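You operate a simulated robot arm through the tools that you are given. There is no shell and no other tool.

The job below is to be done with a simulated robot arm. You get a single attempt, and the scene is never put back.

Task
Tap both bricks on the green table and put a yellow crayon patch on the dull one.
Fine: the ring meter tells; put hammer and crayon back. Set down upright: what you pick out. A coat counts when it lies all over at full strength: go over it till it gets no stronger.

It is judged by the outcome, as a careful person would: the job done as asked, and still so three seconds after it is handed in. It fails if anything else is knocked over, pushed out of place, dropped, spilled or broken.

Robot
A 7-joint arm with a two-finger parallel gripper, fixed in place. Base frame: the origin is at the foot of the arm, x ahead of it, y to its left, z up; the work surface is at about z = 0. Lengths are in m, angles in degrees, forces in N, time in s.
With the tool pointing down near the work surface it reaches from about 0.24 to 0.62 m from the base axis. Its first joint turns from -66.0 to 66.0 degrees. Payload 2.6 kg.
The tool frame sits at the grasp point between the pads (the TCP): z along the fingers, y along the line on which they close. The tips reach 0.03 m beyond it. Largest opening 0.094 m; finger width 0.028, thickness 0.01; the body of the gripper, 0.05 by 0.096 m, starts 0.055 m behind the TCP.
Orientation is told as [roll, pitch, yaw] about the base's x, y, z axes, in that order, counted from this pose: with the fingers straight down and closing along the base's y, the tool's x points along the base's -x, its y along +y and its z along -z.

Tools
- The arm moves only by the tool play_rows. Its argument "series" is a list of rows, each an object (a shift or turn left out is 0, a gripper value left out holds the last) with "angular": the turn, a rotation vector about the tool's x, y, z in degrees, a list of three; "offset": the shift along the tool's x, y, z in m, a list of three; "claw": the opening, from 0 (shut) to 1 (fully open). In form: [{"angular": [wx, wy, wz], "offset": [tx, ty, tz], "claw": claw}, ...]. A call has 1 to 20 rows; each row shifts and turns the commanded pose from where the row before left it, along the tool's axes as they then stand. Each row takes 0.2 s and may step no farther than 0.05 m and 8.6 degrees from the row before; otherwise, or with a gripper value out of range, the whole call is refused. A pose out of reach is approached as far as the arm can. The call stops where the force on the tool passes 40 N (or 10 N more than at its start, if that is more) or the arm is blocked; 0.2 s more then pass. Each finger travels about 0.072 m/s and halts on what it meets, pressing with about 41 N; the grip force reading is that of the motor and also rises with nothing between the fingers. The clock runs only during rows and for 0.2 s after the last one: add rows that do not move to give the fingers time. The reply holds the time, the measured pose of the TCP, the force on the tool along the base axes, the opening and the grip force, in the units named above and with some noise, with the torque about the TCP (base axes, N m) and any sound that the robot's microphone picked up.
- Cameras (640 x 400 px; columns grow to the right, rows downward): "scene" is fixed at [0.0328, 0.4269, 0.5698]; the picture's right is [-0.81, -0.59, 0.00], its down [-0.30, 0.41, -0.86] and it looks along [0.51, -0.70, -0.51] (base axes); focal length 313 px, centre (320, 200). "wrist" rides on the gripper at [0.076, 0.014, -0.102] in the tool frame; the picture's right is [-0.18, 0.98, 0.00], its down [-0.75, -0.14, -0.64] and it looks along [-0.63, -0.12, 0.77] (tool axes); focal length 243 px, centre (320, 200). There is no depth. A picture from a camera that has moved, and an enlarged one, comes with that camera's place and axes in the base frame and with its lens.
- get_image(camera): a new picture of that camera. It takes no simulated time.
- close_up(camera, box): a new picture of the part [left, top, right, bottom] of that camera's present view, enlarged. It takes no simulated time.
- job_done(): hands the job in; it is judged then, once.

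Nothing tells you positions but the pictures and the camera data. Unless the task says otherwise, let go and move clear before handing in.

The tools are called after ">>>" by a JSON object that holds its "fn" and its "kwargs". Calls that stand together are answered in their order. play_rows: Moves the arm, as the interface text tells. Its arguments: {"type":"object","properties":{"series":{"type":"array","items":{"type":"object","properties":{"angular":{"type":"array","items":{"type":"number"}},"offset":{"type":"array","items":{"type":"number"}},"claw":{"type":"number"}}}}},"required":["series"]} The other tools are called the same way: get_image (camera) takes a picture; close_up (camera, box) takes an enlarged picture of a part of a camera's view; job_done () hands the job in.

At the start:

```text
time: 0.0
tool_pos: [0.4123, -0.093, 0.3101]
orientation: [0.0, 0.0, 0.0]
ft_force: [-0.5, -0.6, -0.7]
moment: [0.03, 0.01, -0.02]
grip_width: 0.0939
gripper_force: 0.0
```

scene: 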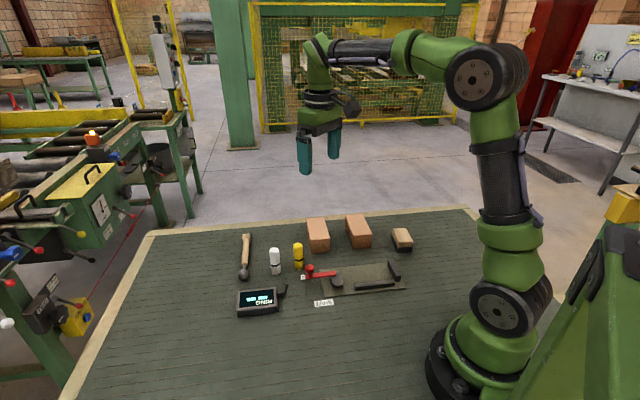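
wrist: 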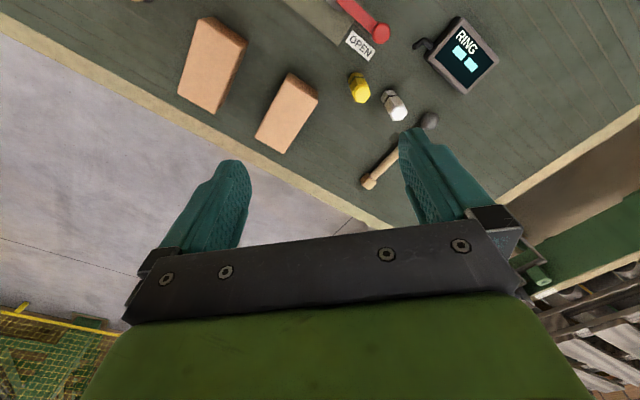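

I see a table with two bricks, a hammer, white and yellow crayons (standing), a ring meter, a sign "OPEN" with a tray/vise, and a small brush/block. I'll take enlarged pictures to locate everything before moving.

>>> {"fn": "close_up", "kwargs": {"camera": "scene", "box": [220, 200, 420, 325]}}

>>> {"fn": "close_up", "kwargs": {"camera": "wrist", "box": [160, 0, 520, 225]}}

>>> {"fn": "close_up", "kwargs": {"camera": "scene", "box": [230, 230, 320, 320]}}

>>> {"fn": "close_up", "kwargs": {"camera": "scene", "box": [290, 200, 420, 310]}}

```text
3.20 times, centred on (320, 262) of scene
camera zoom: at [0.0328, 0.4269, 0.5698], right [-0.81, -0.59, 0.0], down [-0.3, 0.41, -0.86], along [0.51, -0.7, -0.51], focal length 1001 px, centre (320, 0)
```

zoom: 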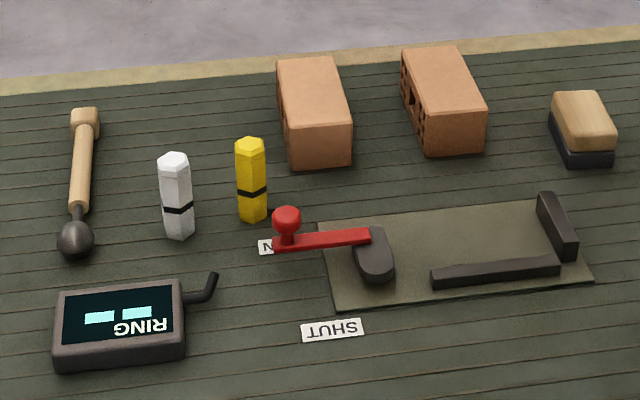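

```text
1.78 times, centred on (340, 112) of wrist
camera zoom: at [0.3377, -0.0799, 0.4122], right [0.18, 0.98, 0.0], down [0.75, -0.14, 0.64], along [0.63, -0.12, -0.77], focal length 431 px, centre (284, 356)
```

zoom: 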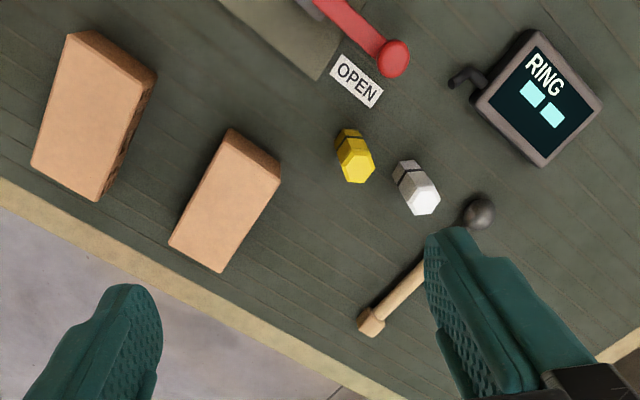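

```text
4.44 times, centred on (275, 275) of scene
camera zoom: at [0.0328, 0.4269, 0.5698], right [-0.81, -0.59, 0.0], down [-0.3, 0.41, -0.86], along [0.51, -0.7, -0.51], focal length 1390 px, centre (520, -133)
```

zoom: 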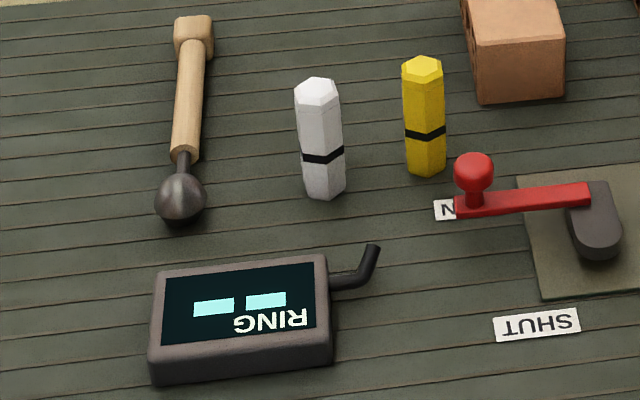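

```text
3.64 times, centred on (355, 255) of scene
camera zoom: at [0.0328, 0.4269, 0.5698], right [-0.81, -0.59, 0.0], down [-0.3, 0.41, -0.86], along [0.51, -0.7, -0.51], focal length 1138 px, centre (193, 0)
```

zoom: 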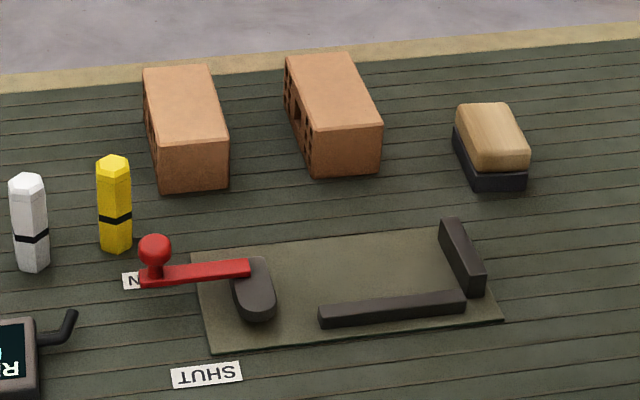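

I see the hammer lying with its ball head near (0.525, 0.071) and handle end near (0.633, -0.036). The yellow crayon stands near (0.446, -0.045). Brick A is near (0.465, -0.157) and brick B near (0.382, -0.242), both with tops at about z = 0.05. Next I turn the tool across the hammer handle and move above it for a closer look.

>>> {"fn": "play_rows", "kwargs": {"series": [{"angular": [0, 0, 8.5], "claw": 1}, {"angular": [0, 0, 8.5]}, {"angular": [0, 0, 8.5]}, {"angular": [0, 0, 8.5]}, {"angular": [0, 0, 8.5]}, {"angular": [0, 0, 2.2]}, {"offset": [-0.009, 0.0393, 0.022]}, {"offset": [-0.009, 0.0393, 0.022]}, {"offset": [-0.009, 0.0393, 0.022]}, {"offset": [-0.009, 0.0393, 0.022]}, {"offset": [-0.009, 0.0393, 0.022]}, {}]}}

>>> {"fn": "get_image", "kwargs": {"camera": "wrist"}}

>>> {"fn": "get_image", "kwargs": {"camera": "scene"}}

```text
time: 2.6
tool_pos: [0.5843, 0.0171, 0.1998]
orientation: [0.0, 0.0, -44.7]
ft_force: [0.4, -0.5, 0.1]
moment: [0.0, -0.02, -0.02]
grip_width: 0.094
gripper_force: 0.0
```

```text
taken
camera wrist: at [0.5413, 0.0792, 0.3018], right [0.82, 0.57, 0.0], down [0.44, -0.63, 0.64], along [0.36, -0.53, -0.77], focal length 243 px, centre (320, 200)
```

wrist: 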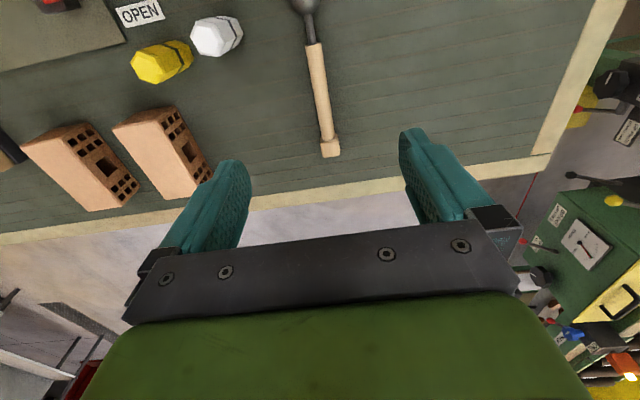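

```text
taken
```

scene: 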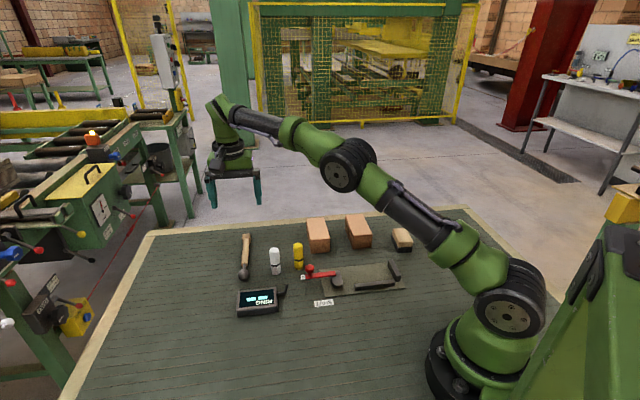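

The hammer handle runs along the tool's x within about a degree, from about -0.075 to +0.04 m of the grasp point, with the head at about +0.076. I'll lower onto the handle and close.

>>> {"fn": "play_rows", "kwargs": {"series": [{"offset": [0, -0.0005, 0.042]}, {"offset": [0, 0, 0.042]}, {"offset": [0, 0, 0.042]}, {"offset": [0, 0, 0.026]}, {"offset": [0, 0, 0.0125]}, {}]}}

>>> {"fn": "get_image", "kwargs": {"camera": "wrist"}}

>>> {"fn": "close_up", "kwargs": {"camera": "scene", "box": [200, 180, 340, 320]}}

```text
time: 4.0
tool_pos: [0.5842, 0.0129, 0.0384]
orientation: [-0.1, 0.0, -44.7]
ft_force: [-0.6, -0.4, 0.6]
moment: [-0.04, 0.01, 0.0]
grip_width: 0.0941
gripper_force: 0.1
```

```text
taken
camera wrist: at [0.541, 0.0765, 0.1401], right [0.82, 0.57, 0.0], down [0.44, -0.63, 0.64], along [0.37, -0.53, -0.77], focal length 243 px, centre (320, 200)
```

wrist: 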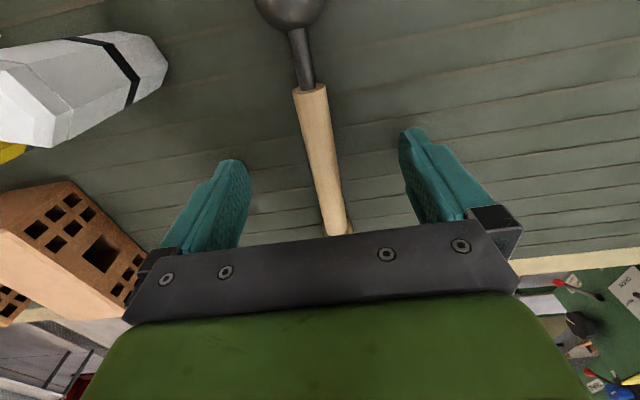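

```text
2.86 times, centred on (270, 250) of scene
camera zoom: at [0.0328, 0.4269, 0.5698], right [-0.81, -0.59, 0.0], down [-0.3, 0.41, -0.86], along [0.51, -0.7, -0.51], focal length 894 px, centre (463, 57)
```

zoom: 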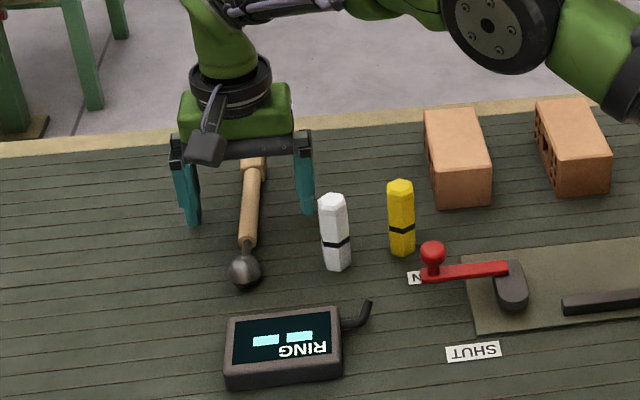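

The handle is centred between the open fingers. I'll lower 2 mm more and close on it.

>>> {"fn": "play_rows", "kwargs": {"series": [{"offset": [0, 0, 0.002]}, {}, {"claw": 0}, {}, {}, {}, {}, {}]}}

>>> {"fn": "get_image", "kwargs": {"camera": "wrist"}}

```text
time: 5.8
tool_pos: [0.5844, 0.0135, 0.0357]
orientation: [0.1, 0.0, -44.7]
ft_force: [-0.1, 0.2, 0.6]
moment: [0.0, 0.05, -0.05]
grip_width: 0.0159
gripper_force: 41.3
```

```text
taken
camera wrist: at [0.5405, 0.0766, 0.1376], right [0.82, 0.57, 0.0], down [0.44, -0.63, 0.64], along [0.37, -0.53, -0.77], focal length 243 px, centre (320, 200)
```

wrist: 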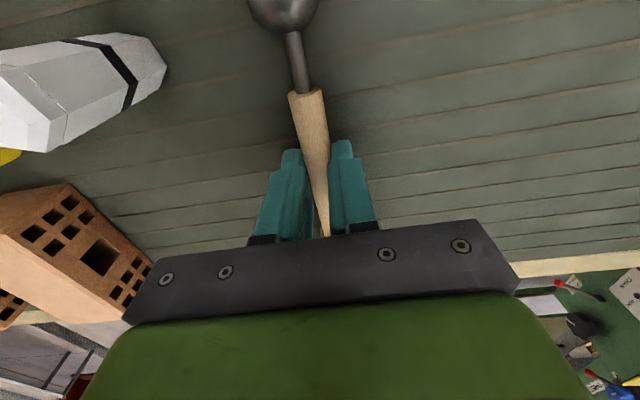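

The hammer is gripped (opening 0.0159 m). I'll lift it straight up and check that it hangs level.

>>> {"fn": "play_rows", "kwargs": {"series": [{"offset": [0, 0, -0.02]}, {"offset": [0, 0, -0.04]}, {"offset": [0, 0, -0.04]}, {"offset": [0, 0, -0.04]}, {}]}}

>>> {"fn": "get_image", "kwargs": {"camera": "wrist"}}

>>> {"fn": "close_up", "kwargs": {"camera": "scene", "box": [180, 130, 420, 330]}}

```text
time: 7.0
tool_pos: [0.5824, 0.0135, 0.175]
orientation: [0.0, 0.0, -44.7]
ft_force: [-0.1, 0.2, -0.2]
moment: [-0.01, -0.02, 0.01]
grip_width: 0.0001
gripper_force: 33.5
```

```text
taken
camera wrist: at [0.5387, 0.0768, 0.2763], right [0.82, 0.57, 0.0], down [0.44, -0.63, 0.64], along [0.37, -0.53, -0.77], focal length 243 px, centre (320, 200)
```

wrist: 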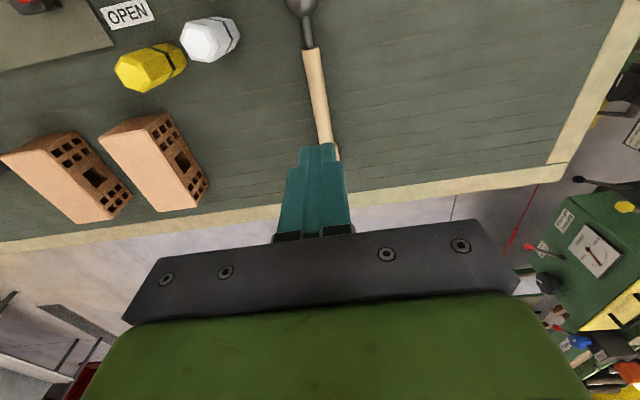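

```text
2.00 times, centred on (300, 230) of scene
camera zoom: at [0.0328, 0.4269, 0.5698], right [-0.81, -0.59, 0.0], down [-0.3, 0.41, -0.86], along [0.51, -0.7, -0.51], focal length 626 px, centre (360, 140)
```

zoom: 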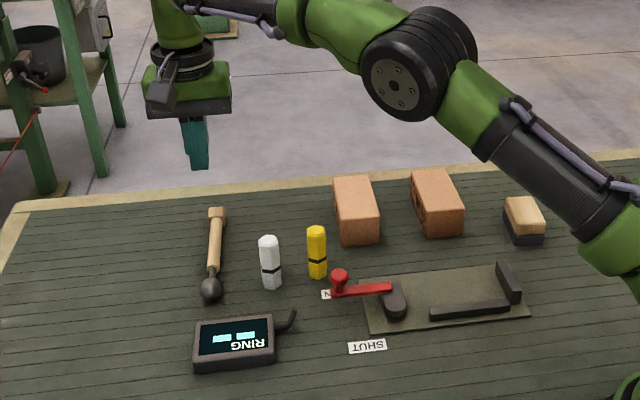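

The gripper closed to nothing: the hammer slipped out and still lies on the table, so my grip was too high. I'll check whether it shifted and then grip lower.

>>> {"fn": "close_up", "kwargs": {"camera": "scene", "box": [220, 200, 420, 325]}}

>>> {"fn": "close_up", "kwargs": {"camera": "wrist", "box": [240, 0, 400, 160]}}

>>> {"fn": "close_up", "kwargs": {"camera": "scene", "box": [225, 225, 275, 290]}}

```text
3.20 times, centred on (320, 262) of scene
camera zoom: at [0.0328, 0.4269, 0.5698], right [-0.81, -0.59, 0.0], down [-0.3, 0.41, -0.86], along [0.51, -0.7, -0.51], focal length 1001 px, centre (320, 0)
```

zoom: 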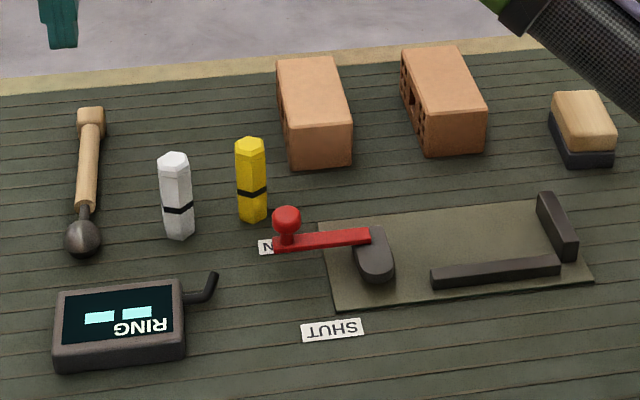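

```text
2.50 times, centred on (320, 80) of wrist
camera zoom: at [0.5387, 0.0768, 0.2763], right [0.82, 0.57, 0.0], down [0.44, -0.63, 0.64], along [0.37, -0.53, -0.77], focal length 606 px, centre (320, 500)
```

zoom: 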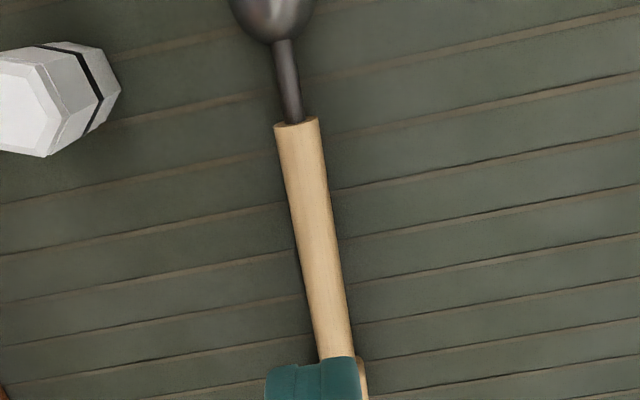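

```text
6.15 times, centred on (250, 258) of scene
camera zoom: at [0.0328, 0.4269, 0.5698], right [-0.81, -0.59, 0.0], down [-0.3, 0.41, -0.86], along [0.51, -0.7, -0.51], focal length 1925 px, centre (751, -154)
```

zoom: 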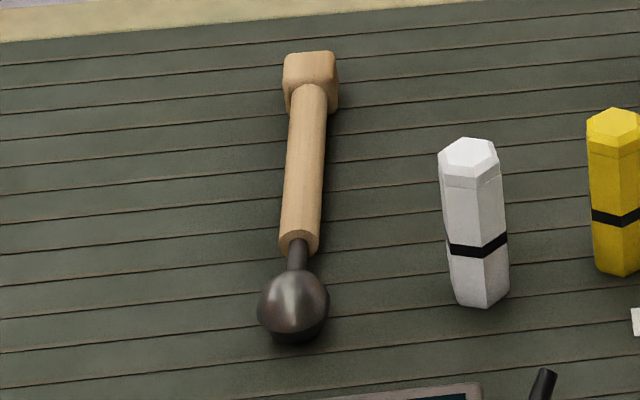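

The hammer shifted about 3–5 mm sideways but is otherwise as it was. I'll open, shift slightly toward the handle's line and nearer the head, and go down in small steps watching the force, to get the pads below the handle's middle.

>>> {"fn": "play_rows", "kwargs": {"series": [{"offset": [0.01, -0.0025, 0], "claw": 0.7}, {"offset": [0, 0, 0.03]}, {"offset": [0, 0, 0.04]}, {"offset": [0, 0, 0.04]}, {"offset": [0, 0, 0.03]}, {"offset": [0, 0, 0.002]}, {"offset": [0, 0, 0.001]}, {}]}}

```text
time: 8.8
tool_pos: [0.5739, 0.0193, 0.031]
orientation: [0.0, 0.0, -44.8]
ft_force: [0.7, 0.1, -1.2]
moment: [0.03, 0.0, -0.04]
grip_width: 0.0655
gripper_force: 0.1
```

No table contact yet at z ≈ 0.031. I'll step down half-millimetres, then close.

>>> {"fn": "play_rows", "kwargs": {"series": [{"offset": [0, 0, 0.0005]}, {}]}}

>>> {"fn": "close_up", "kwargs": {"camera": "wrist", "box": [200, 40, 440, 240]}}

>>> {"fn": "close_up", "kwargs": {"camera": "scene", "box": [215, 200, 295, 290]}}

```text
time: 9.4
tool_pos: [0.5738, 0.0205, 0.0311]
orientation: [-0.1, -0.1, -44.7]
ft_force: [0.1, 0.0, -0.8]
moment: [-0.01, 0.02, 0.0]
grip_width: 0.066
gripper_force: 0.0
```

```text
2.00 times, centred on (320, 140) of wrist
camera zoom: at [0.5306, 0.0825, 0.1327], right [0.82, 0.57, 0.0], down [0.44, -0.63, 0.64], along [0.37, -0.53, -0.77], focal length 485 px, centre (320, 320)
```

zoom: 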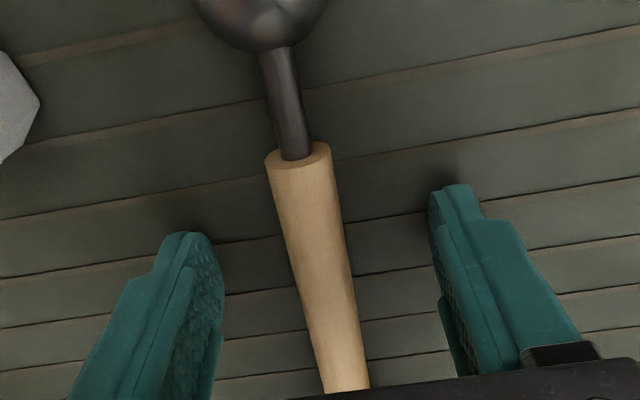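

```text
4.44 times, centred on (255, 245) of scene
camera zoom: at [0.0328, 0.4269, 0.5698], right [-0.81, -0.59, 0.0], down [-0.3, 0.41, -0.86], along [0.51, -0.7, -0.51], focal length 1390 px, centre (609, 0)
```

zoom: 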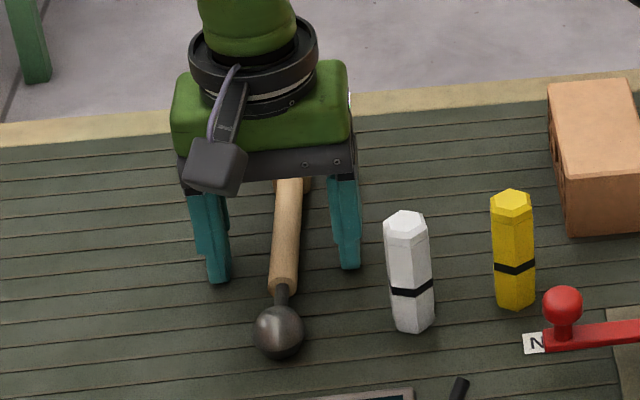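

The handle is centred between the fingers and the tips are almost at the table. I'll close and lift just a little to test the grip.

>>> {"fn": "play_rows", "kwargs": {"series": [{"claw": 0}, {}, {}, {}, {}, {}, {"offset": [0, 0, -0.005]}, {"offset": [0, 0, -0.005]}, {}]}}

>>> {"fn": "close_up", "kwargs": {"camera": "wrist", "box": [200, 40, 440, 240]}}

>>> {"fn": "close_up", "kwargs": {"camera": "scene", "box": [215, 200, 295, 290]}}

```text
time: 11.4
tool_pos: [0.5735, 0.0199, 0.0408]
orientation: [0.0, 0.0, -44.7]
ft_force: [1.4, -0.6, -1.1]
moment: [0.02, 0.04, 0.01]
grip_width: 0.0158
gripper_force: 41.1
```

```text
2.00 times, centred on (320, 140) of wrist
camera zoom: at [0.5302, 0.083, 0.1424], right [0.82, 0.57, 0.0], down [0.44, -0.63, 0.64], along [0.37, -0.53, -0.77], focal length 485 px, centre (320, 320)
```

zoom: 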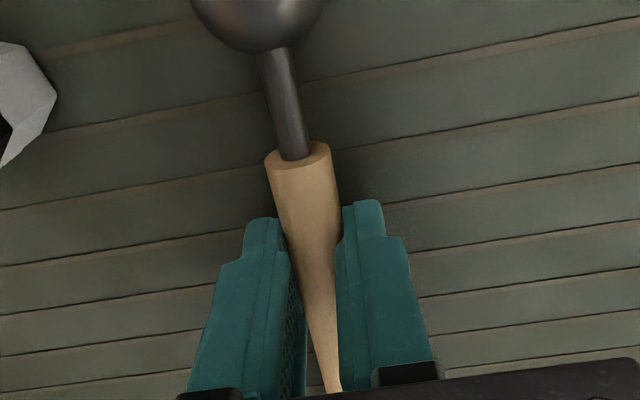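

```text
4.44 times, centred on (255, 245) of scene
camera zoom: at [0.0328, 0.4269, 0.5698], right [-0.81, -0.59, 0.0], down [-0.3, 0.41, -0.86], along [0.51, -0.7, -0.51], focal length 1390 px, centre (609, 0)
```

zoom: 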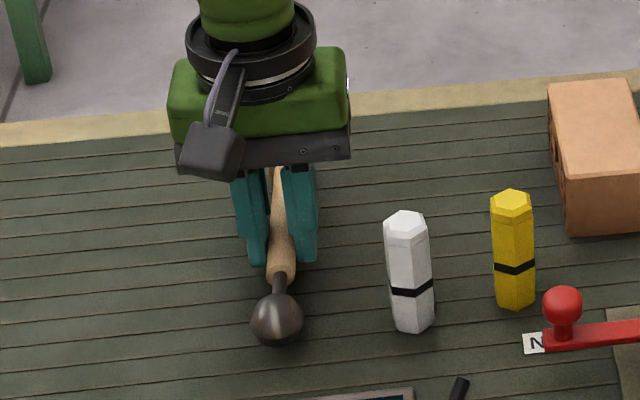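

The hammer is held now and lifts off with the grip. I'll raise it gently to about z = 0.15.

>>> {"fn": "play_rows", "kwargs": {"series": [{"offset": [0, 0, -0.01]}, {"offset": [0, 0, -0.02]}, {"offset": [0, 0, -0.025]}, {"offset": [0, 0, -0.025]}, {"offset": [0, 0, -0.02]}, {"offset": [0, 0, -0.01]}, {}]}}

>>> {"fn": "get_image", "kwargs": {"camera": "wrist"}}

>>> {"fn": "close_up", "kwargs": {"camera": "scene", "box": [180, 130, 340, 290]}}

```text
time: 13.0
tool_pos: [0.5736, 0.0192, 0.1501]
orientation: [0.0, 0.1, -44.7]
ft_force: [0.6, -0.3, -1.0]
moment: [0.0, 0.0, 0.02]
grip_width: 0.0162
gripper_force: 40.7
```

```text
taken
camera wrist: at [0.5294, 0.0829, 0.2518], right [0.82, 0.57, 0.0], down [0.44, -0.63, 0.64], along [0.37, -0.53, -0.77], focal length 243 px, centre (320, 200)
```

wrist: 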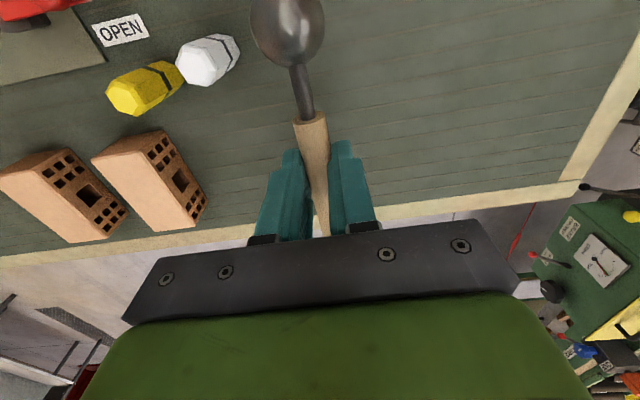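

```text
2.50 times, centred on (260, 210) of scene
camera zoom: at [0.0328, 0.4269, 0.5698], right [-0.81, -0.59, 0.0], down [-0.3, 0.41, -0.86], along [0.51, -0.7, -0.51], focal length 782 px, centre (470, 175)
```

zoom: 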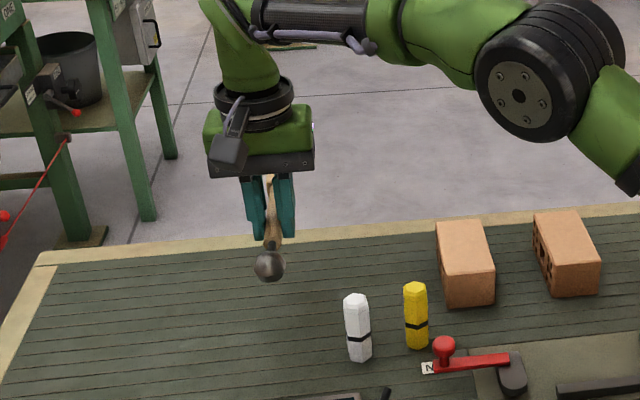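

The hammer is held level, its head about 0.068 m ahead of the grasp point and about 0.032 m below it. I'll carry it over the far end of brick A, keeping the fingers off the brick.

>>> {"fn": "play_rows", "kwargs": {"series": [{"offset": [-0.008, -0.012, 0]}, {"offset": [-0.0169, -0.0251, 0]}, {"offset": [-0.0169, -0.0251, 0]}, {"offset": [-0.0169, -0.0251, 0]}, {"offset": [-0.0169, -0.0251, 0]}, {"offset": [-0.0169, -0.0251, 0]}, {"offset": [-0.0169, -0.0251, 0]}, {"offset": [-0.0169, -0.0251, 0]}, {"offset": [-0.0091, -0.0132, 0]}, {}]}}

>>> {"fn": "get_image", "kwargs": {"camera": "wrist"}}

>>> {"fn": "close_up", "kwargs": {"camera": "scene", "box": [260, 130, 420, 290]}}

```text
time: 15.2
tool_pos: [0.5288, -0.2183, 0.1496]
orientation: [0.0, 0.0, -44.7]
ft_force: [0.0, -1.0, -0.8]
moment: [0.03, -0.01, -0.01]
grip_width: 0.0162
gripper_force: 40.6
```

```text
taken
camera wrist: at [0.4852, -0.1555, 0.2521], right [0.82, 0.57, 0.0], down [0.44, -0.63, 0.64], along [0.37, -0.53, -0.77], focal length 243 px, centre (320, 200)
```

wrist: 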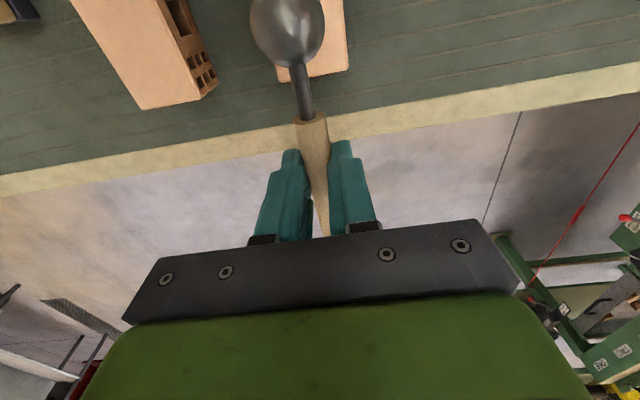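

```text
2.50 times, centred on (340, 210) of scene
camera zoom: at [0.0328, 0.4269, 0.5698], right [-0.81, -0.59, 0.0], down [-0.3, 0.41, -0.86], along [0.51, -0.7, -0.51], focal length 782 px, centre (270, 175)
```

zoom: 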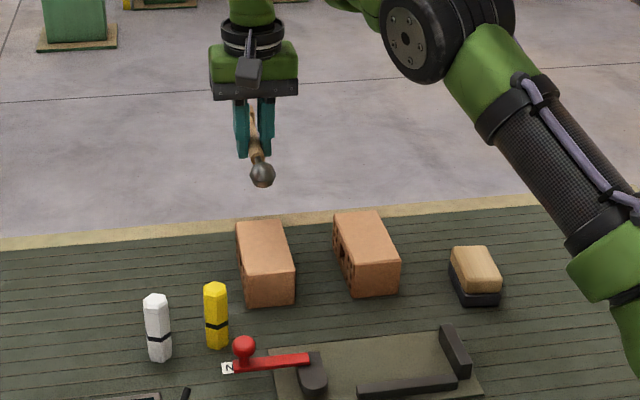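

The head is over brick A, about 36 mm in from its far end, with the fingers about 17 mm clear of the brick. I'll lower to just above it and then make a short tap and lift.

>>> {"fn": "play_rows", "kwargs": {"series": [{"offset": [0, 0, 0.025]}, {"offset": [0, 0, 0.025]}, {}, {"offset": [0, 0, 0.02]}, {"offset": [0, 0, -0.02]}, {"offset": [0, 0, -0.02]}, {}]}}

>>> {"fn": "close_up", "kwargs": {"camera": "scene", "box": [220, 200, 420, 325]}}

```text
time: 16.8
tool_pos: [0.5272, -0.2187, 0.1209]
orientation: [-0.1, 0.0, -44.8]
ft_force: [-0.1, 0.4, -0.8]
moment: [0.01, -0.02, -0.01]
grip_width: 0.0157
gripper_force: 41.2
```

```text
3.20 times, centred on (320, 262) of scene
camera zoom: at [0.0328, 0.4269, 0.5698], right [-0.81, -0.59, 0.0], down [-0.3, 0.41, -0.86], along [0.51, -0.7, -0.51], focal length 1001 px, centre (320, 0)
```

zoom: 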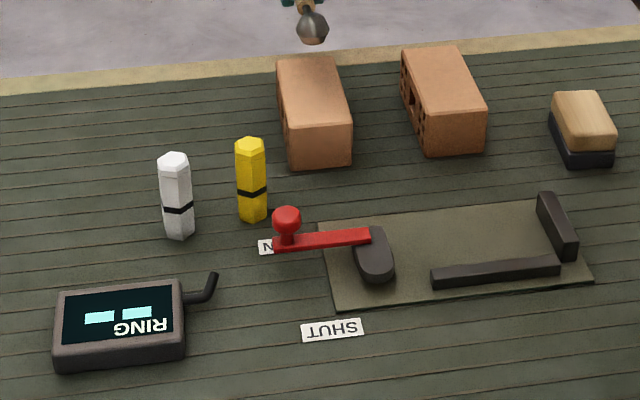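

No sound and the meter is unchanged, so the head didn't reach the brick. I'll tap a few millimetres deeper.

>>> {"fn": "play_rows", "kwargs": {"series": [{"offset": [0, 0, 0.02]}, {}, {"offset": [0, 0, 0.024]}, {}]}}

>>> {"fn": "close_up", "kwargs": {"camera": "scene", "box": [220, 200, 420, 325]}}

>>> {"fn": "get_image", "kwargs": {"camera": "wrist"}}

```text
time: 17.8
tool_pos: [0.5278, -0.2204, 0.0805]
orientation: [0.1, -0.1, -44.7]
ft_force: [-3.9, 1.3, 15.9]
moment: [0.82, 1.0, 0.12]
grip_width: 0.0161
gripper_force: 41.0
```

```text
3.20 times, centred on (320, 262) of scene
camera zoom: at [0.0327, 0.427, 0.5698], right [-0.81, -0.59, 0.0], down [-0.3, 0.41, -0.86], along [0.51, -0.7, -0.51], focal length 1001 px, centre (320, 0)
```

zoom: 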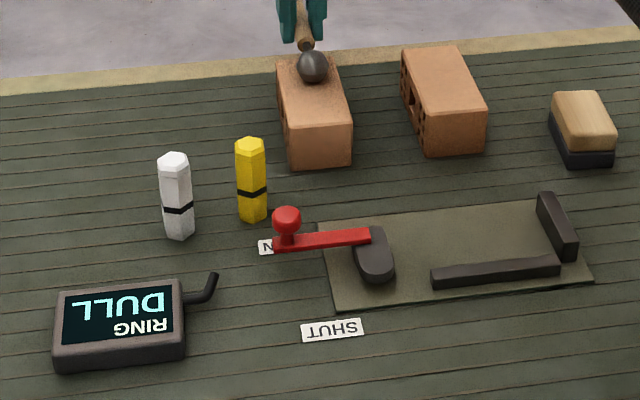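

```text
taken
camera wrist: at [0.4847, -0.1571, 0.1809], right [0.82, 0.57, 0.0], down [0.43, -0.63, 0.64], along [0.37, -0.53, -0.77], focal length 243 px, centre (320, 200)
```

wrist: 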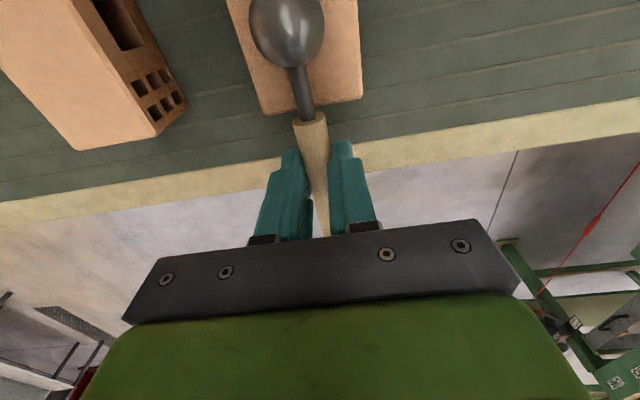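

The meter reads "DULL" for brick A. I'll lift, watch whether the reading holds, and shift sideways to tap brick B the same way.

>>> {"fn": "play_rows", "kwargs": {"series": [{"offset": [0, 0, -0.024]}, {"offset": [0, 0, -0.03]}, {}]}}

>>> {"fn": "close_up", "kwargs": {"camera": "scene", "box": [220, 200, 420, 325]}}

>>> {"fn": "get_image", "kwargs": {"camera": "wrist"}}

```text
time: 18.6
tool_pos: [0.5295, -0.2199, 0.1307]
orientation: [0.0, -0.1, -44.7]
ft_force: [0.1, 0.4, -2.0]
moment: [0.0, 0.03, -0.01]
grip_width: 0.016
gripper_force: 41.4
```

```text
3.20 times, centred on (320, 262) of scene
camera zoom: at [0.0328, 0.4269, 0.5698], right [-0.81, -0.59, 0.0], down [-0.3, 0.41, -0.86], along [0.51, -0.7, -0.51], focal length 1001 px, centre (320, 0)
```

zoom: 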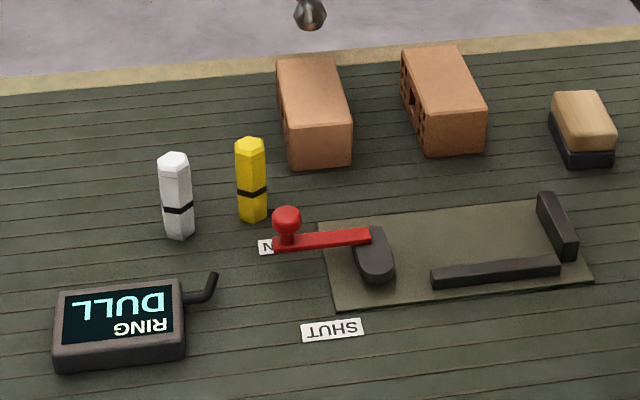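

```text
taken
camera wrist: at [0.4871, -0.1567, 0.2341], right [0.82, 0.57, 0.0], down [0.44, -0.63, 0.64], along [0.36, -0.53, -0.77], focal length 243 px, centre (320, 200)
```

wrist: 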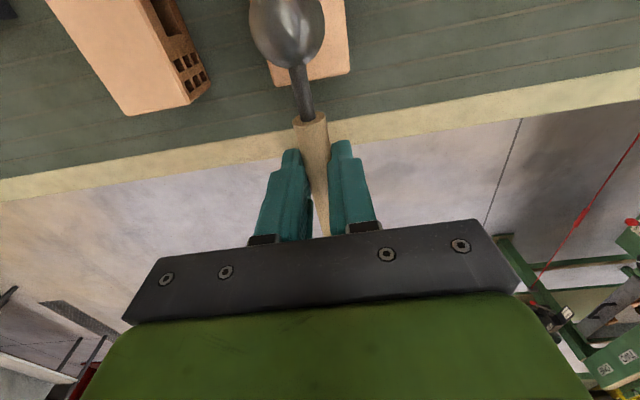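

The reading "DULL" stays for brick A. Now moving the hammer sideways over brick B's far end.

>>> {"fn": "play_rows", "kwargs": {"series": [{"offset": [0, -0.02, 0]}, {"offset": [0, -0.032, 0]}, {"offset": [0, -0.032, 0]}, {"offset": [0, -0.032, 0]}, {}, {}]}}

>>> {"fn": "get_image", "kwargs": {"camera": "wrist"}}

>>> {"fn": "close_up", "kwargs": {"camera": "scene", "box": [260, 130, 420, 290]}}

```text
time: 20.0
tool_pos: [0.4496, -0.3035, 0.1293]
orientation: [0.1, 0.0, -44.8]
ft_force: [-0.3, -0.6, -0.7]
moment: [-0.01, 0.03, 0.0]
grip_width: 0.0159
gripper_force: 40.6
```

```text
taken
camera wrist: at [0.4053, -0.2405, 0.2316], right [0.82, 0.57, 0.0], down [0.44, -0.63, 0.64], along [0.37, -0.53, -0.77], focal length 243 px, centre (320, 200)
```

wrist: 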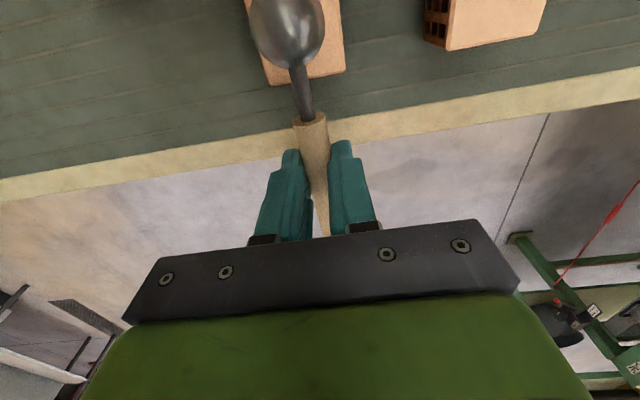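

```text
2.50 times, centred on (340, 210) of scene
camera zoom: at [0.0328, 0.4269, 0.5698], right [-0.81, -0.59, 0.0], down [-0.3, 0.41, -0.86], along [0.51, -0.7, -0.51], focal length 782 px, centre (270, 175)
```

zoom: 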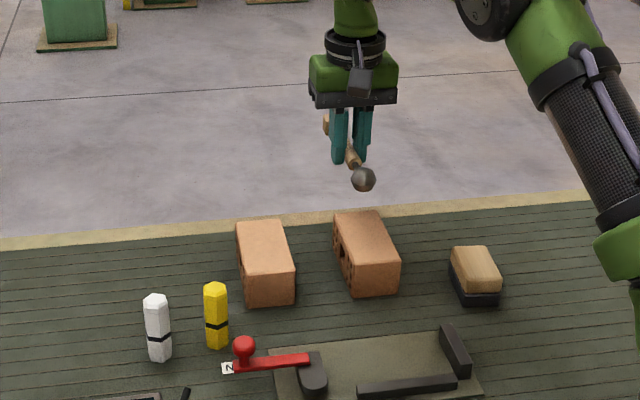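

The head is placed over brick B just as it was over A. Tapping it now, then lifting straight off.

>>> {"fn": "play_rows", "kwargs": {"series": [{"offset": [0, 0, 0.03]}, {}, {"offset": [0, 0, 0.024]}, {}, {"offset": [0, 0, -0.024]}, {"offset": [0, 0, -0.03]}, {}]}}

>>> {"fn": "close_up", "kwargs": {"camera": "scene", "box": [220, 200, 420, 325]}}

```text
time: 21.6
tool_pos: [0.4484, -0.302, 0.1283]
orientation: [-0.1, 0.1, -44.7]
ft_force: [0.5, -0.6, -1.3]
moment: [0.0, 0.0, 0.04]
grip_width: 0.0158
gripper_force: 41.7
```

```text
3.20 times, centred on (320, 262) of scene
camera zoom: at [0.0328, 0.4269, 0.5698], right [-0.81, -0.59, 0.0], down [-0.3, 0.41, -0.86], along [0.51, -0.7, -0.51], focal length 1001 px, centre (320, 0)
```

zoom: 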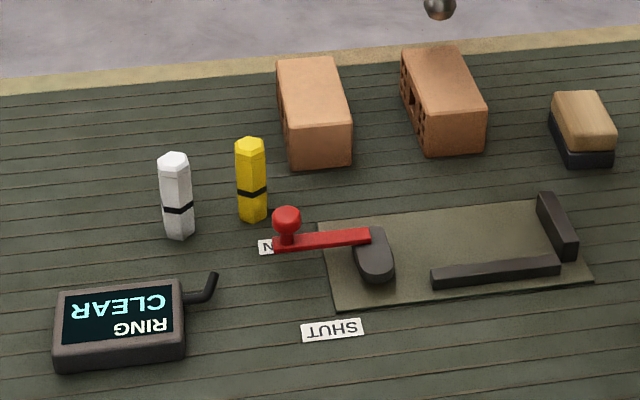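

Brick B rings "CLEAR", so brick A is the dull one. Now I take the hammer back to where it lay at first, correcting for the small earlier shift.

>>> {"fn": "play_rows", "kwargs": {"series": [{"offset": [0, 0, -0.03]}, {"offset": [0.01128, 0.02675, 0]}, {"offset": [0.01128, 0.02675, 0]}, {"offset": [0.01128, 0.02675, 0]}, {"offset": [0.01128, 0.02675, 0]}, {"offset": [0.01128, 0.02675, 0]}, {"offset": [0.01128, 0.02675, 0]}, {"offset": [0.01128, 0.02675, 0]}, {"offset": [0.01128, 0.02675, 0]}, {"offset": [0.01128, 0.02675, 0]}, {"offset": [0.01128, 0.02675, 0]}, {"offset": [0.01128, 0.02675, 0]}, {"offset": [0.01132, 0.02675, 0]}, {}, {"offset": [0, 0, 0.03]}, {"offset": [0, 0, 0.03]}, {"offset": [0, 0, 0.03]}, {"offset": [0, 0, 0.02]}, {"offset": [0, 0, 0.01]}, {}]}}

>>> {"fn": "get_image", "kwargs": {"camera": "wrist"}}

>>> {"fn": "close_up", "kwargs": {"camera": "scene", "box": [220, 200, 420, 325]}}

```text
time: 25.8
tool_pos: [0.5758, 0.0221, 0.0403]
orientation: [0.0, 0.0, -44.7]
ft_force: [0.3, 0.3, -1.0]
moment: [-0.03, 0.05, -0.01]
grip_width: 0.0161
gripper_force: 41.1
```

```text
taken
camera wrist: at [0.532, 0.085, 0.1419], right [0.82, 0.57, 0.0], down [0.44, -0.63, 0.64], along [0.37, -0.53, -0.77], focal length 243 px, centre (320, 200)
```

wrist: 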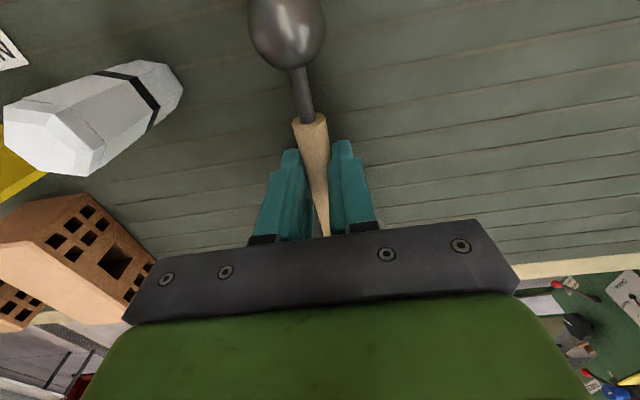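

```text
3.20 times, centred on (320, 262) of scene
camera zoom: at [0.0328, 0.4269, 0.5698], right [-0.81, -0.59, 0.0], down [-0.3, 0.41, -0.86], along [0.51, -0.7, -0.51], focal length 1001 px, centre (320, 0)
```

zoom: 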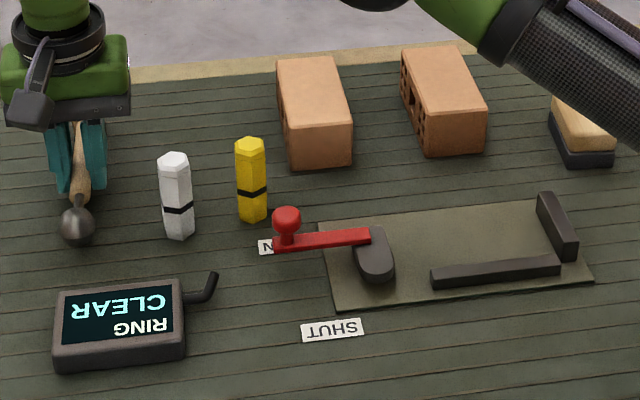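

The hammer is back over its place, about 10 mm up. I'll lower it slowly to the table and look before releasing.

>>> {"fn": "play_rows", "kwargs": {"series": [{"offset": [0, 0, 0.004]}, {"offset": [0, 0, 0.003]}, {"offset": [0, 0, 0.002]}, {"offset": [0, 0, 0.001]}, {}]}}

>>> {"fn": "close_up", "kwargs": {"camera": "scene", "box": [220, 200, 420, 325]}}

>>> {"fn": "close_up", "kwargs": {"camera": "scene", "box": [215, 200, 295, 290]}}

```text
time: 27.0
tool_pos: [0.5778, 0.0226, 0.0307]
orientation: [0.1, -0.1, -44.7]
ft_force: [-3.3, 3.8, 12.6]
moment: [-0.79, -0.86, -0.03]
grip_width: 0.0158
gripper_force: 41.1
```

```text
3.20 times, centred on (320, 262) of scene
camera zoom: at [0.0327, 0.4269, 0.5698], right [-0.81, -0.59, 0.0], down [-0.3, 0.41, -0.86], along [0.51, -0.7, -0.51], focal length 1001 px, centre (320, 0)
```

zoom: 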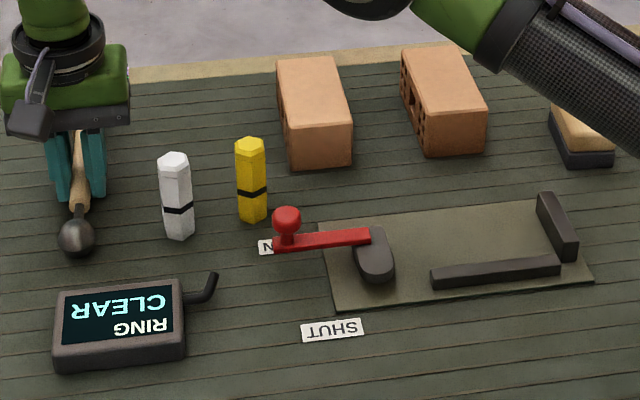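

```text
4.44 times, centred on (255, 245) of scene
camera zoom: at [0.0327, 0.4269, 0.5698], right [-0.81, -0.59, 0.0], down [-0.3, 0.41, -0.86], along [0.51, -0.7, -0.51], focal length 1390 px, centre (609, 0)
```

zoom: 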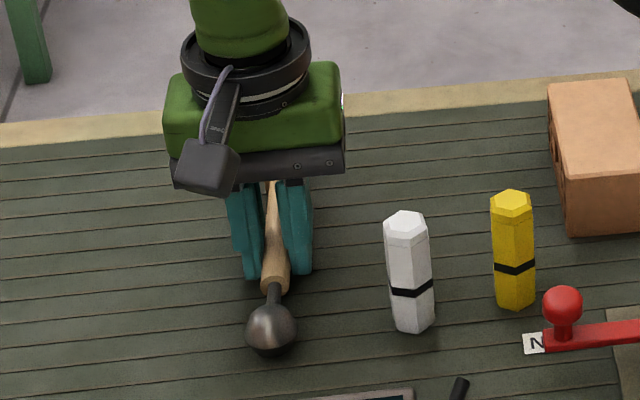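

The handle's end block is touching first (the hammer tipped slightly in the grip), with 12 N. I'll tilt 1.5° to level it so both ends rest softly before releasing.

>>> {"fn": "play_rows", "kwargs": {"series": [{"angular": [0, -0.8, 0]}, {"angular": [0, -0.7, 0]}, {}]}}

```text
time: 27.8
tool_pos: [0.5763, 0.0231, 0.0304]
orientation: [0.0, -1.4, -44.8]
ft_force: [-7.4, -1.7, 16.3]
moment: [0.68, 0.87, 0.23]
grip_width: 0.0159
gripper_force: 41.2
```

Now the head bears instead, so level lies in between. I'll turn back half and raise a millimetre, then open.

>>> {"fn": "play_rows", "kwargs": {"series": [{"angular": [0, 0.7, 0]}, {"offset": [0, 0, -0.0008]}, {}]}}

```text
time: 28.6
tool_pos: [0.5765, 0.0233, 0.0307]
orientation: [-0.1, -0.7, -44.8]
ft_force: [-0.1, -0.6, -1.2]
moment: [0.02, 0.04, -0.04]
grip_width: 0.0158
gripper_force: 40.9
```

Forces are now near zero, with the hammer less than a millimetre above the table at its original place. I'll open and rise straight up.

>>> {"fn": "play_rows", "kwargs": {"series": [{"claw": 0.6}, {}, {}, {}, {"offset": [0, 0, -0.02]}, {"offset": [0, 0, -0.04]}, {"offset": [0, 0, -0.04]}, {"offset": [0, 0, -0.04]}, {"angular": [0, 0.8, 0]}, {}]}}

>>> {"fn": "close_up", "kwargs": {"camera": "scene", "box": [220, 200, 420, 325]}}

>>> {"fn": "get_image", "kwargs": {"camera": "wrist"}}

```text
time: 30.8
tool_pos: [0.574, 0.0257, 0.1733]
orientation: [0.0, 0.1, -44.7]
ft_force: [0.0, 0.0, -0.1]
moment: [-0.02, -0.04, 0.0]
grip_width: 0.0564
gripper_force: 0.1
```

```text
3.20 times, centred on (320, 262) of scene
camera zoom: at [0.0328, 0.4269, 0.5698], right [-0.81, -0.59, 0.0], down [-0.3, 0.41, -0.86], along [0.51, -0.7, -0.51], focal length 1001 px, centre (320, 0)
```

zoom: 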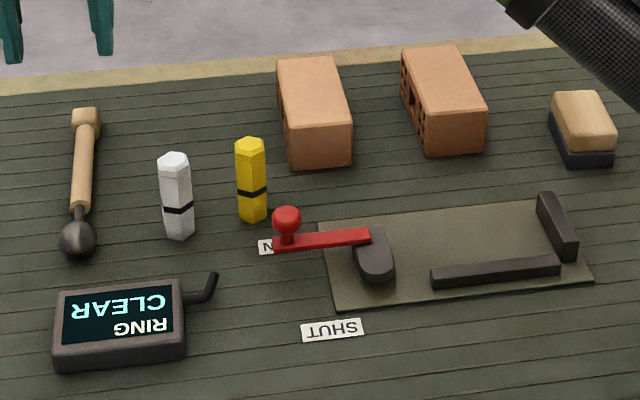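

```text
taken
camera wrist: at [0.5305, 0.0878, 0.275], right [0.82, 0.57, 0.0], down [0.44, -0.63, 0.64], along [0.37, -0.53, -0.77], focal length 243 px, centre (320, 200)
```

wrist: 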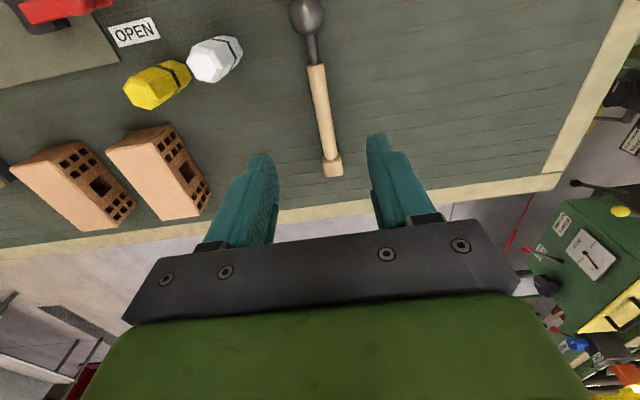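

The hammer is back at its original place (pixel match within 1–2 px). Next is the yellow crayon; I'll look closely at its shape and faces.

>>> {"fn": "close_up", "kwargs": {"camera": "scene", "box": [262, 235, 312, 280]}}

>>> {"fn": "close_up", "kwargs": {"camera": "wrist", "box": [90, 20, 270, 130]}}

>>> {"fn": "close_up", "kwargs": {"camera": "scene", "box": [295, 205, 385, 265]}}

```text
8.89 times, centred on (287, 258) of scene
camera zoom: at [0.0328, 0.4269, 0.5698], right [-0.81, -0.59, 0.0], down [-0.3, 0.41, -0.86], along [0.51, -0.7, -0.51], focal length 2781 px, centre (613, -311)
```

zoom: 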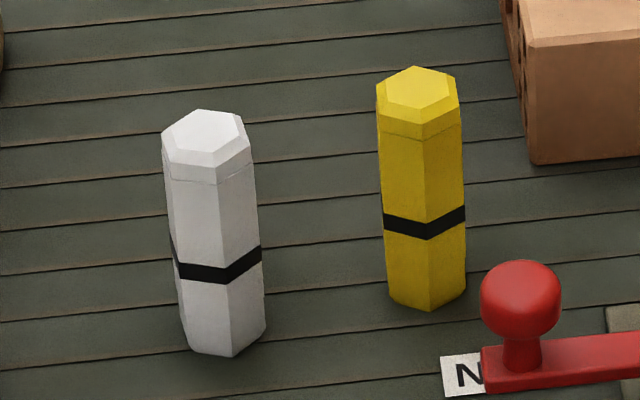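

```text
3.56 times, centred on (180, 75) of wrist
camera zoom: at [0.5305, 0.0878, 0.275], right [0.82, 0.57, 0.0], down [0.44, -0.63, 0.64], along [0.37, -0.53, -0.77], focal length 863 px, centre (818, 644)
```

zoom: 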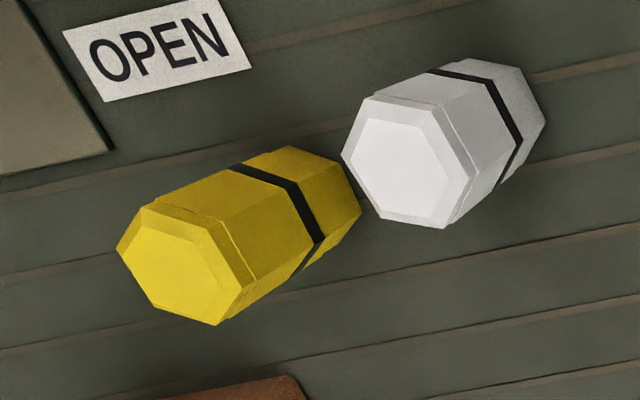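

```text
6.67 times, centred on (340, 235) of scene
camera zoom: at [0.0328, 0.4269, 0.5698], right [-0.81, -0.59, 0.0], down [-0.3, 0.41, -0.86], along [0.51, -0.7, -0.51], focal length 2086 px, centre (187, -33)
```

zoom: 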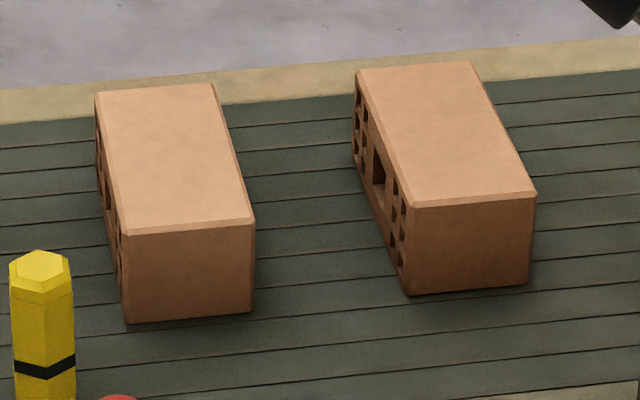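

The crayon is a hexagon of about 24 mm across flats, whose flats face the tool's closing line at the present yaw, centred at about (0.444, -0.044) and 0.072 m tall. I'll move above it with the fingers set to a narrow opening to clear the white crayon.

>>> {"fn": "play_rows", "kwargs": {"series": [{"offset": [0.0106, -0.0353, 0], "claw": 0.5}, {"offset": [0.0106, -0.0353, 0]}, {"offset": [0.0106, -0.0353, 0]}, {"offset": [0.0105, -0.0353, 0]}, {"offset": [0, 0, 0.03]}, {}, {}]}}

>>> {"fn": "get_image", "kwargs": {"camera": "wrist"}}

>>> {"fn": "close_up", "kwargs": {"camera": "scene", "box": [240, 150, 360, 290]}}

```text
time: 32.4
tool_pos: [0.4453, -0.0463, 0.1436]
orientation: [0.0, 0.0, -44.7]
ft_force: [0.3, -0.4, -0.2]
moment: [0.02, -0.03, -0.03]
grip_width: 0.047
gripper_force: 0.0
```

```text
taken
camera wrist: at [0.4022, 0.0163, 0.246], right [0.82, 0.57, 0.0], down [0.44, -0.63, 0.64], along [0.37, -0.53, -0.77], focal length 243 px, centre (320, 200)
```

wrist: 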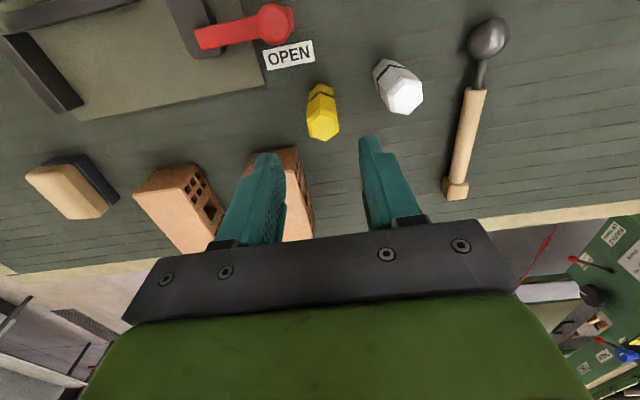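

```text
2.86 times, centred on (300, 220) of scene
camera zoom: at [0.0328, 0.4269, 0.5698], right [-0.81, -0.59, 0.0], down [-0.3, 0.41, -0.86], along [0.51, -0.7, -0.51], focal length 894 px, centre (377, 143)
```

zoom: 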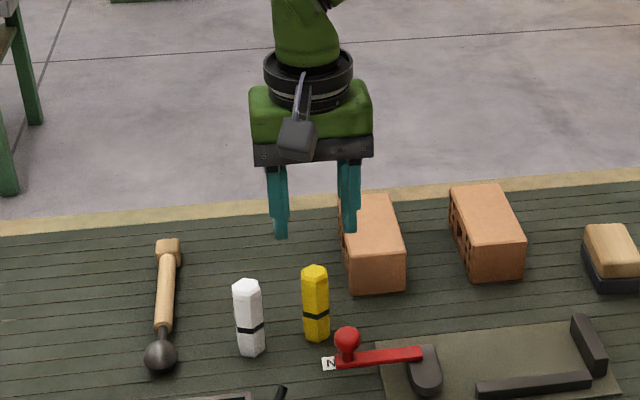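

I'll zoom in on the crayon from above to centre the fingers precisely.

>>> {"fn": "close_up", "kwargs": {"camera": "wrist", "box": [260, 60, 440, 170]}}

```text
3.56 times, centred on (350, 115) of wrist
camera zoom: at [0.4022, 0.0163, 0.246], right [0.82, 0.57, 0.0], down [0.44, -0.63, 0.64], along [0.37, -0.53, -0.77], focal length 863 px, centre (213, 502)
```

zoom: 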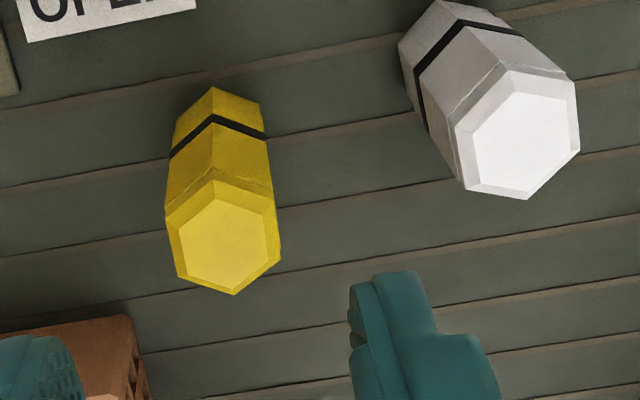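

The flats face the fingers exactly; the centre is 1 mm in x and 2 mm in y off. I'll correct that, descend around the crayon to z ≈ 0.055 and close gently.

>>> {"fn": "play_rows", "kwargs": {"series": [{"offset": [0.001, 0.002, 0]}, {"offset": [0, 0, 0.03]}, {"offset": [0, 0, 0.03]}, {"offset": [0, 0, 0.02]}, {"offset": [0, 0, 0.0086]}, {}]}}

>>> {"fn": "get_image", "kwargs": {"camera": "wrist"}}

>>> {"fn": "close_up", "kwargs": {"camera": "scene", "box": [240, 190, 340, 290]}}

```text
time: 33.8
tool_pos: [0.445, -0.0447, 0.0526]
orientation: [0.0, 0.0, -44.7]
ft_force: [-0.2, 0.0, 0.3]
moment: [0.02, 0.02, -0.06]
grip_width: 0.047
gripper_force: 0.0
```

```text
taken
camera wrist: at [0.4023, 0.0187, 0.1547], right [0.82, 0.57, 0.0], down [0.44, -0.63, 0.64], along [0.37, -0.53, -0.77], focal length 243 px, centre (320, 200)
```

wrist: 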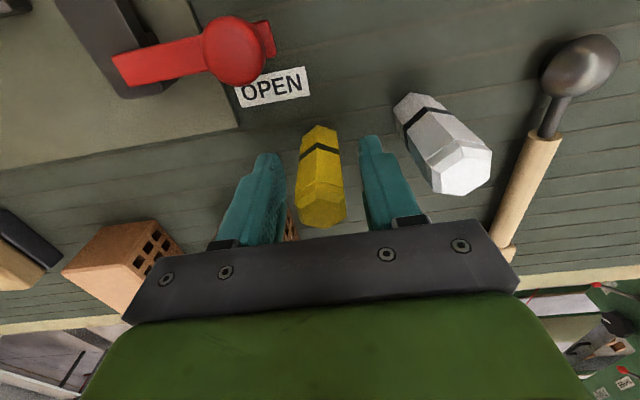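

```text
4.00 times, centred on (290, 240) of scene
camera zoom: at [0.0328, 0.4269, 0.5698], right [-0.81, -0.59, 0.0], down [-0.3, 0.41, -0.86], along [0.51, -0.7, -0.51], focal length 1251 px, centre (440, 40)
```

zoom: 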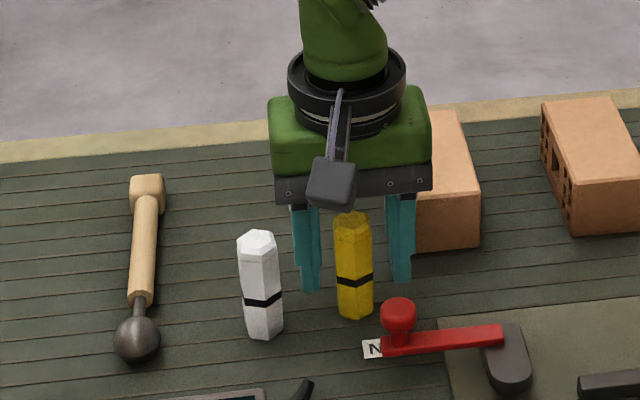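

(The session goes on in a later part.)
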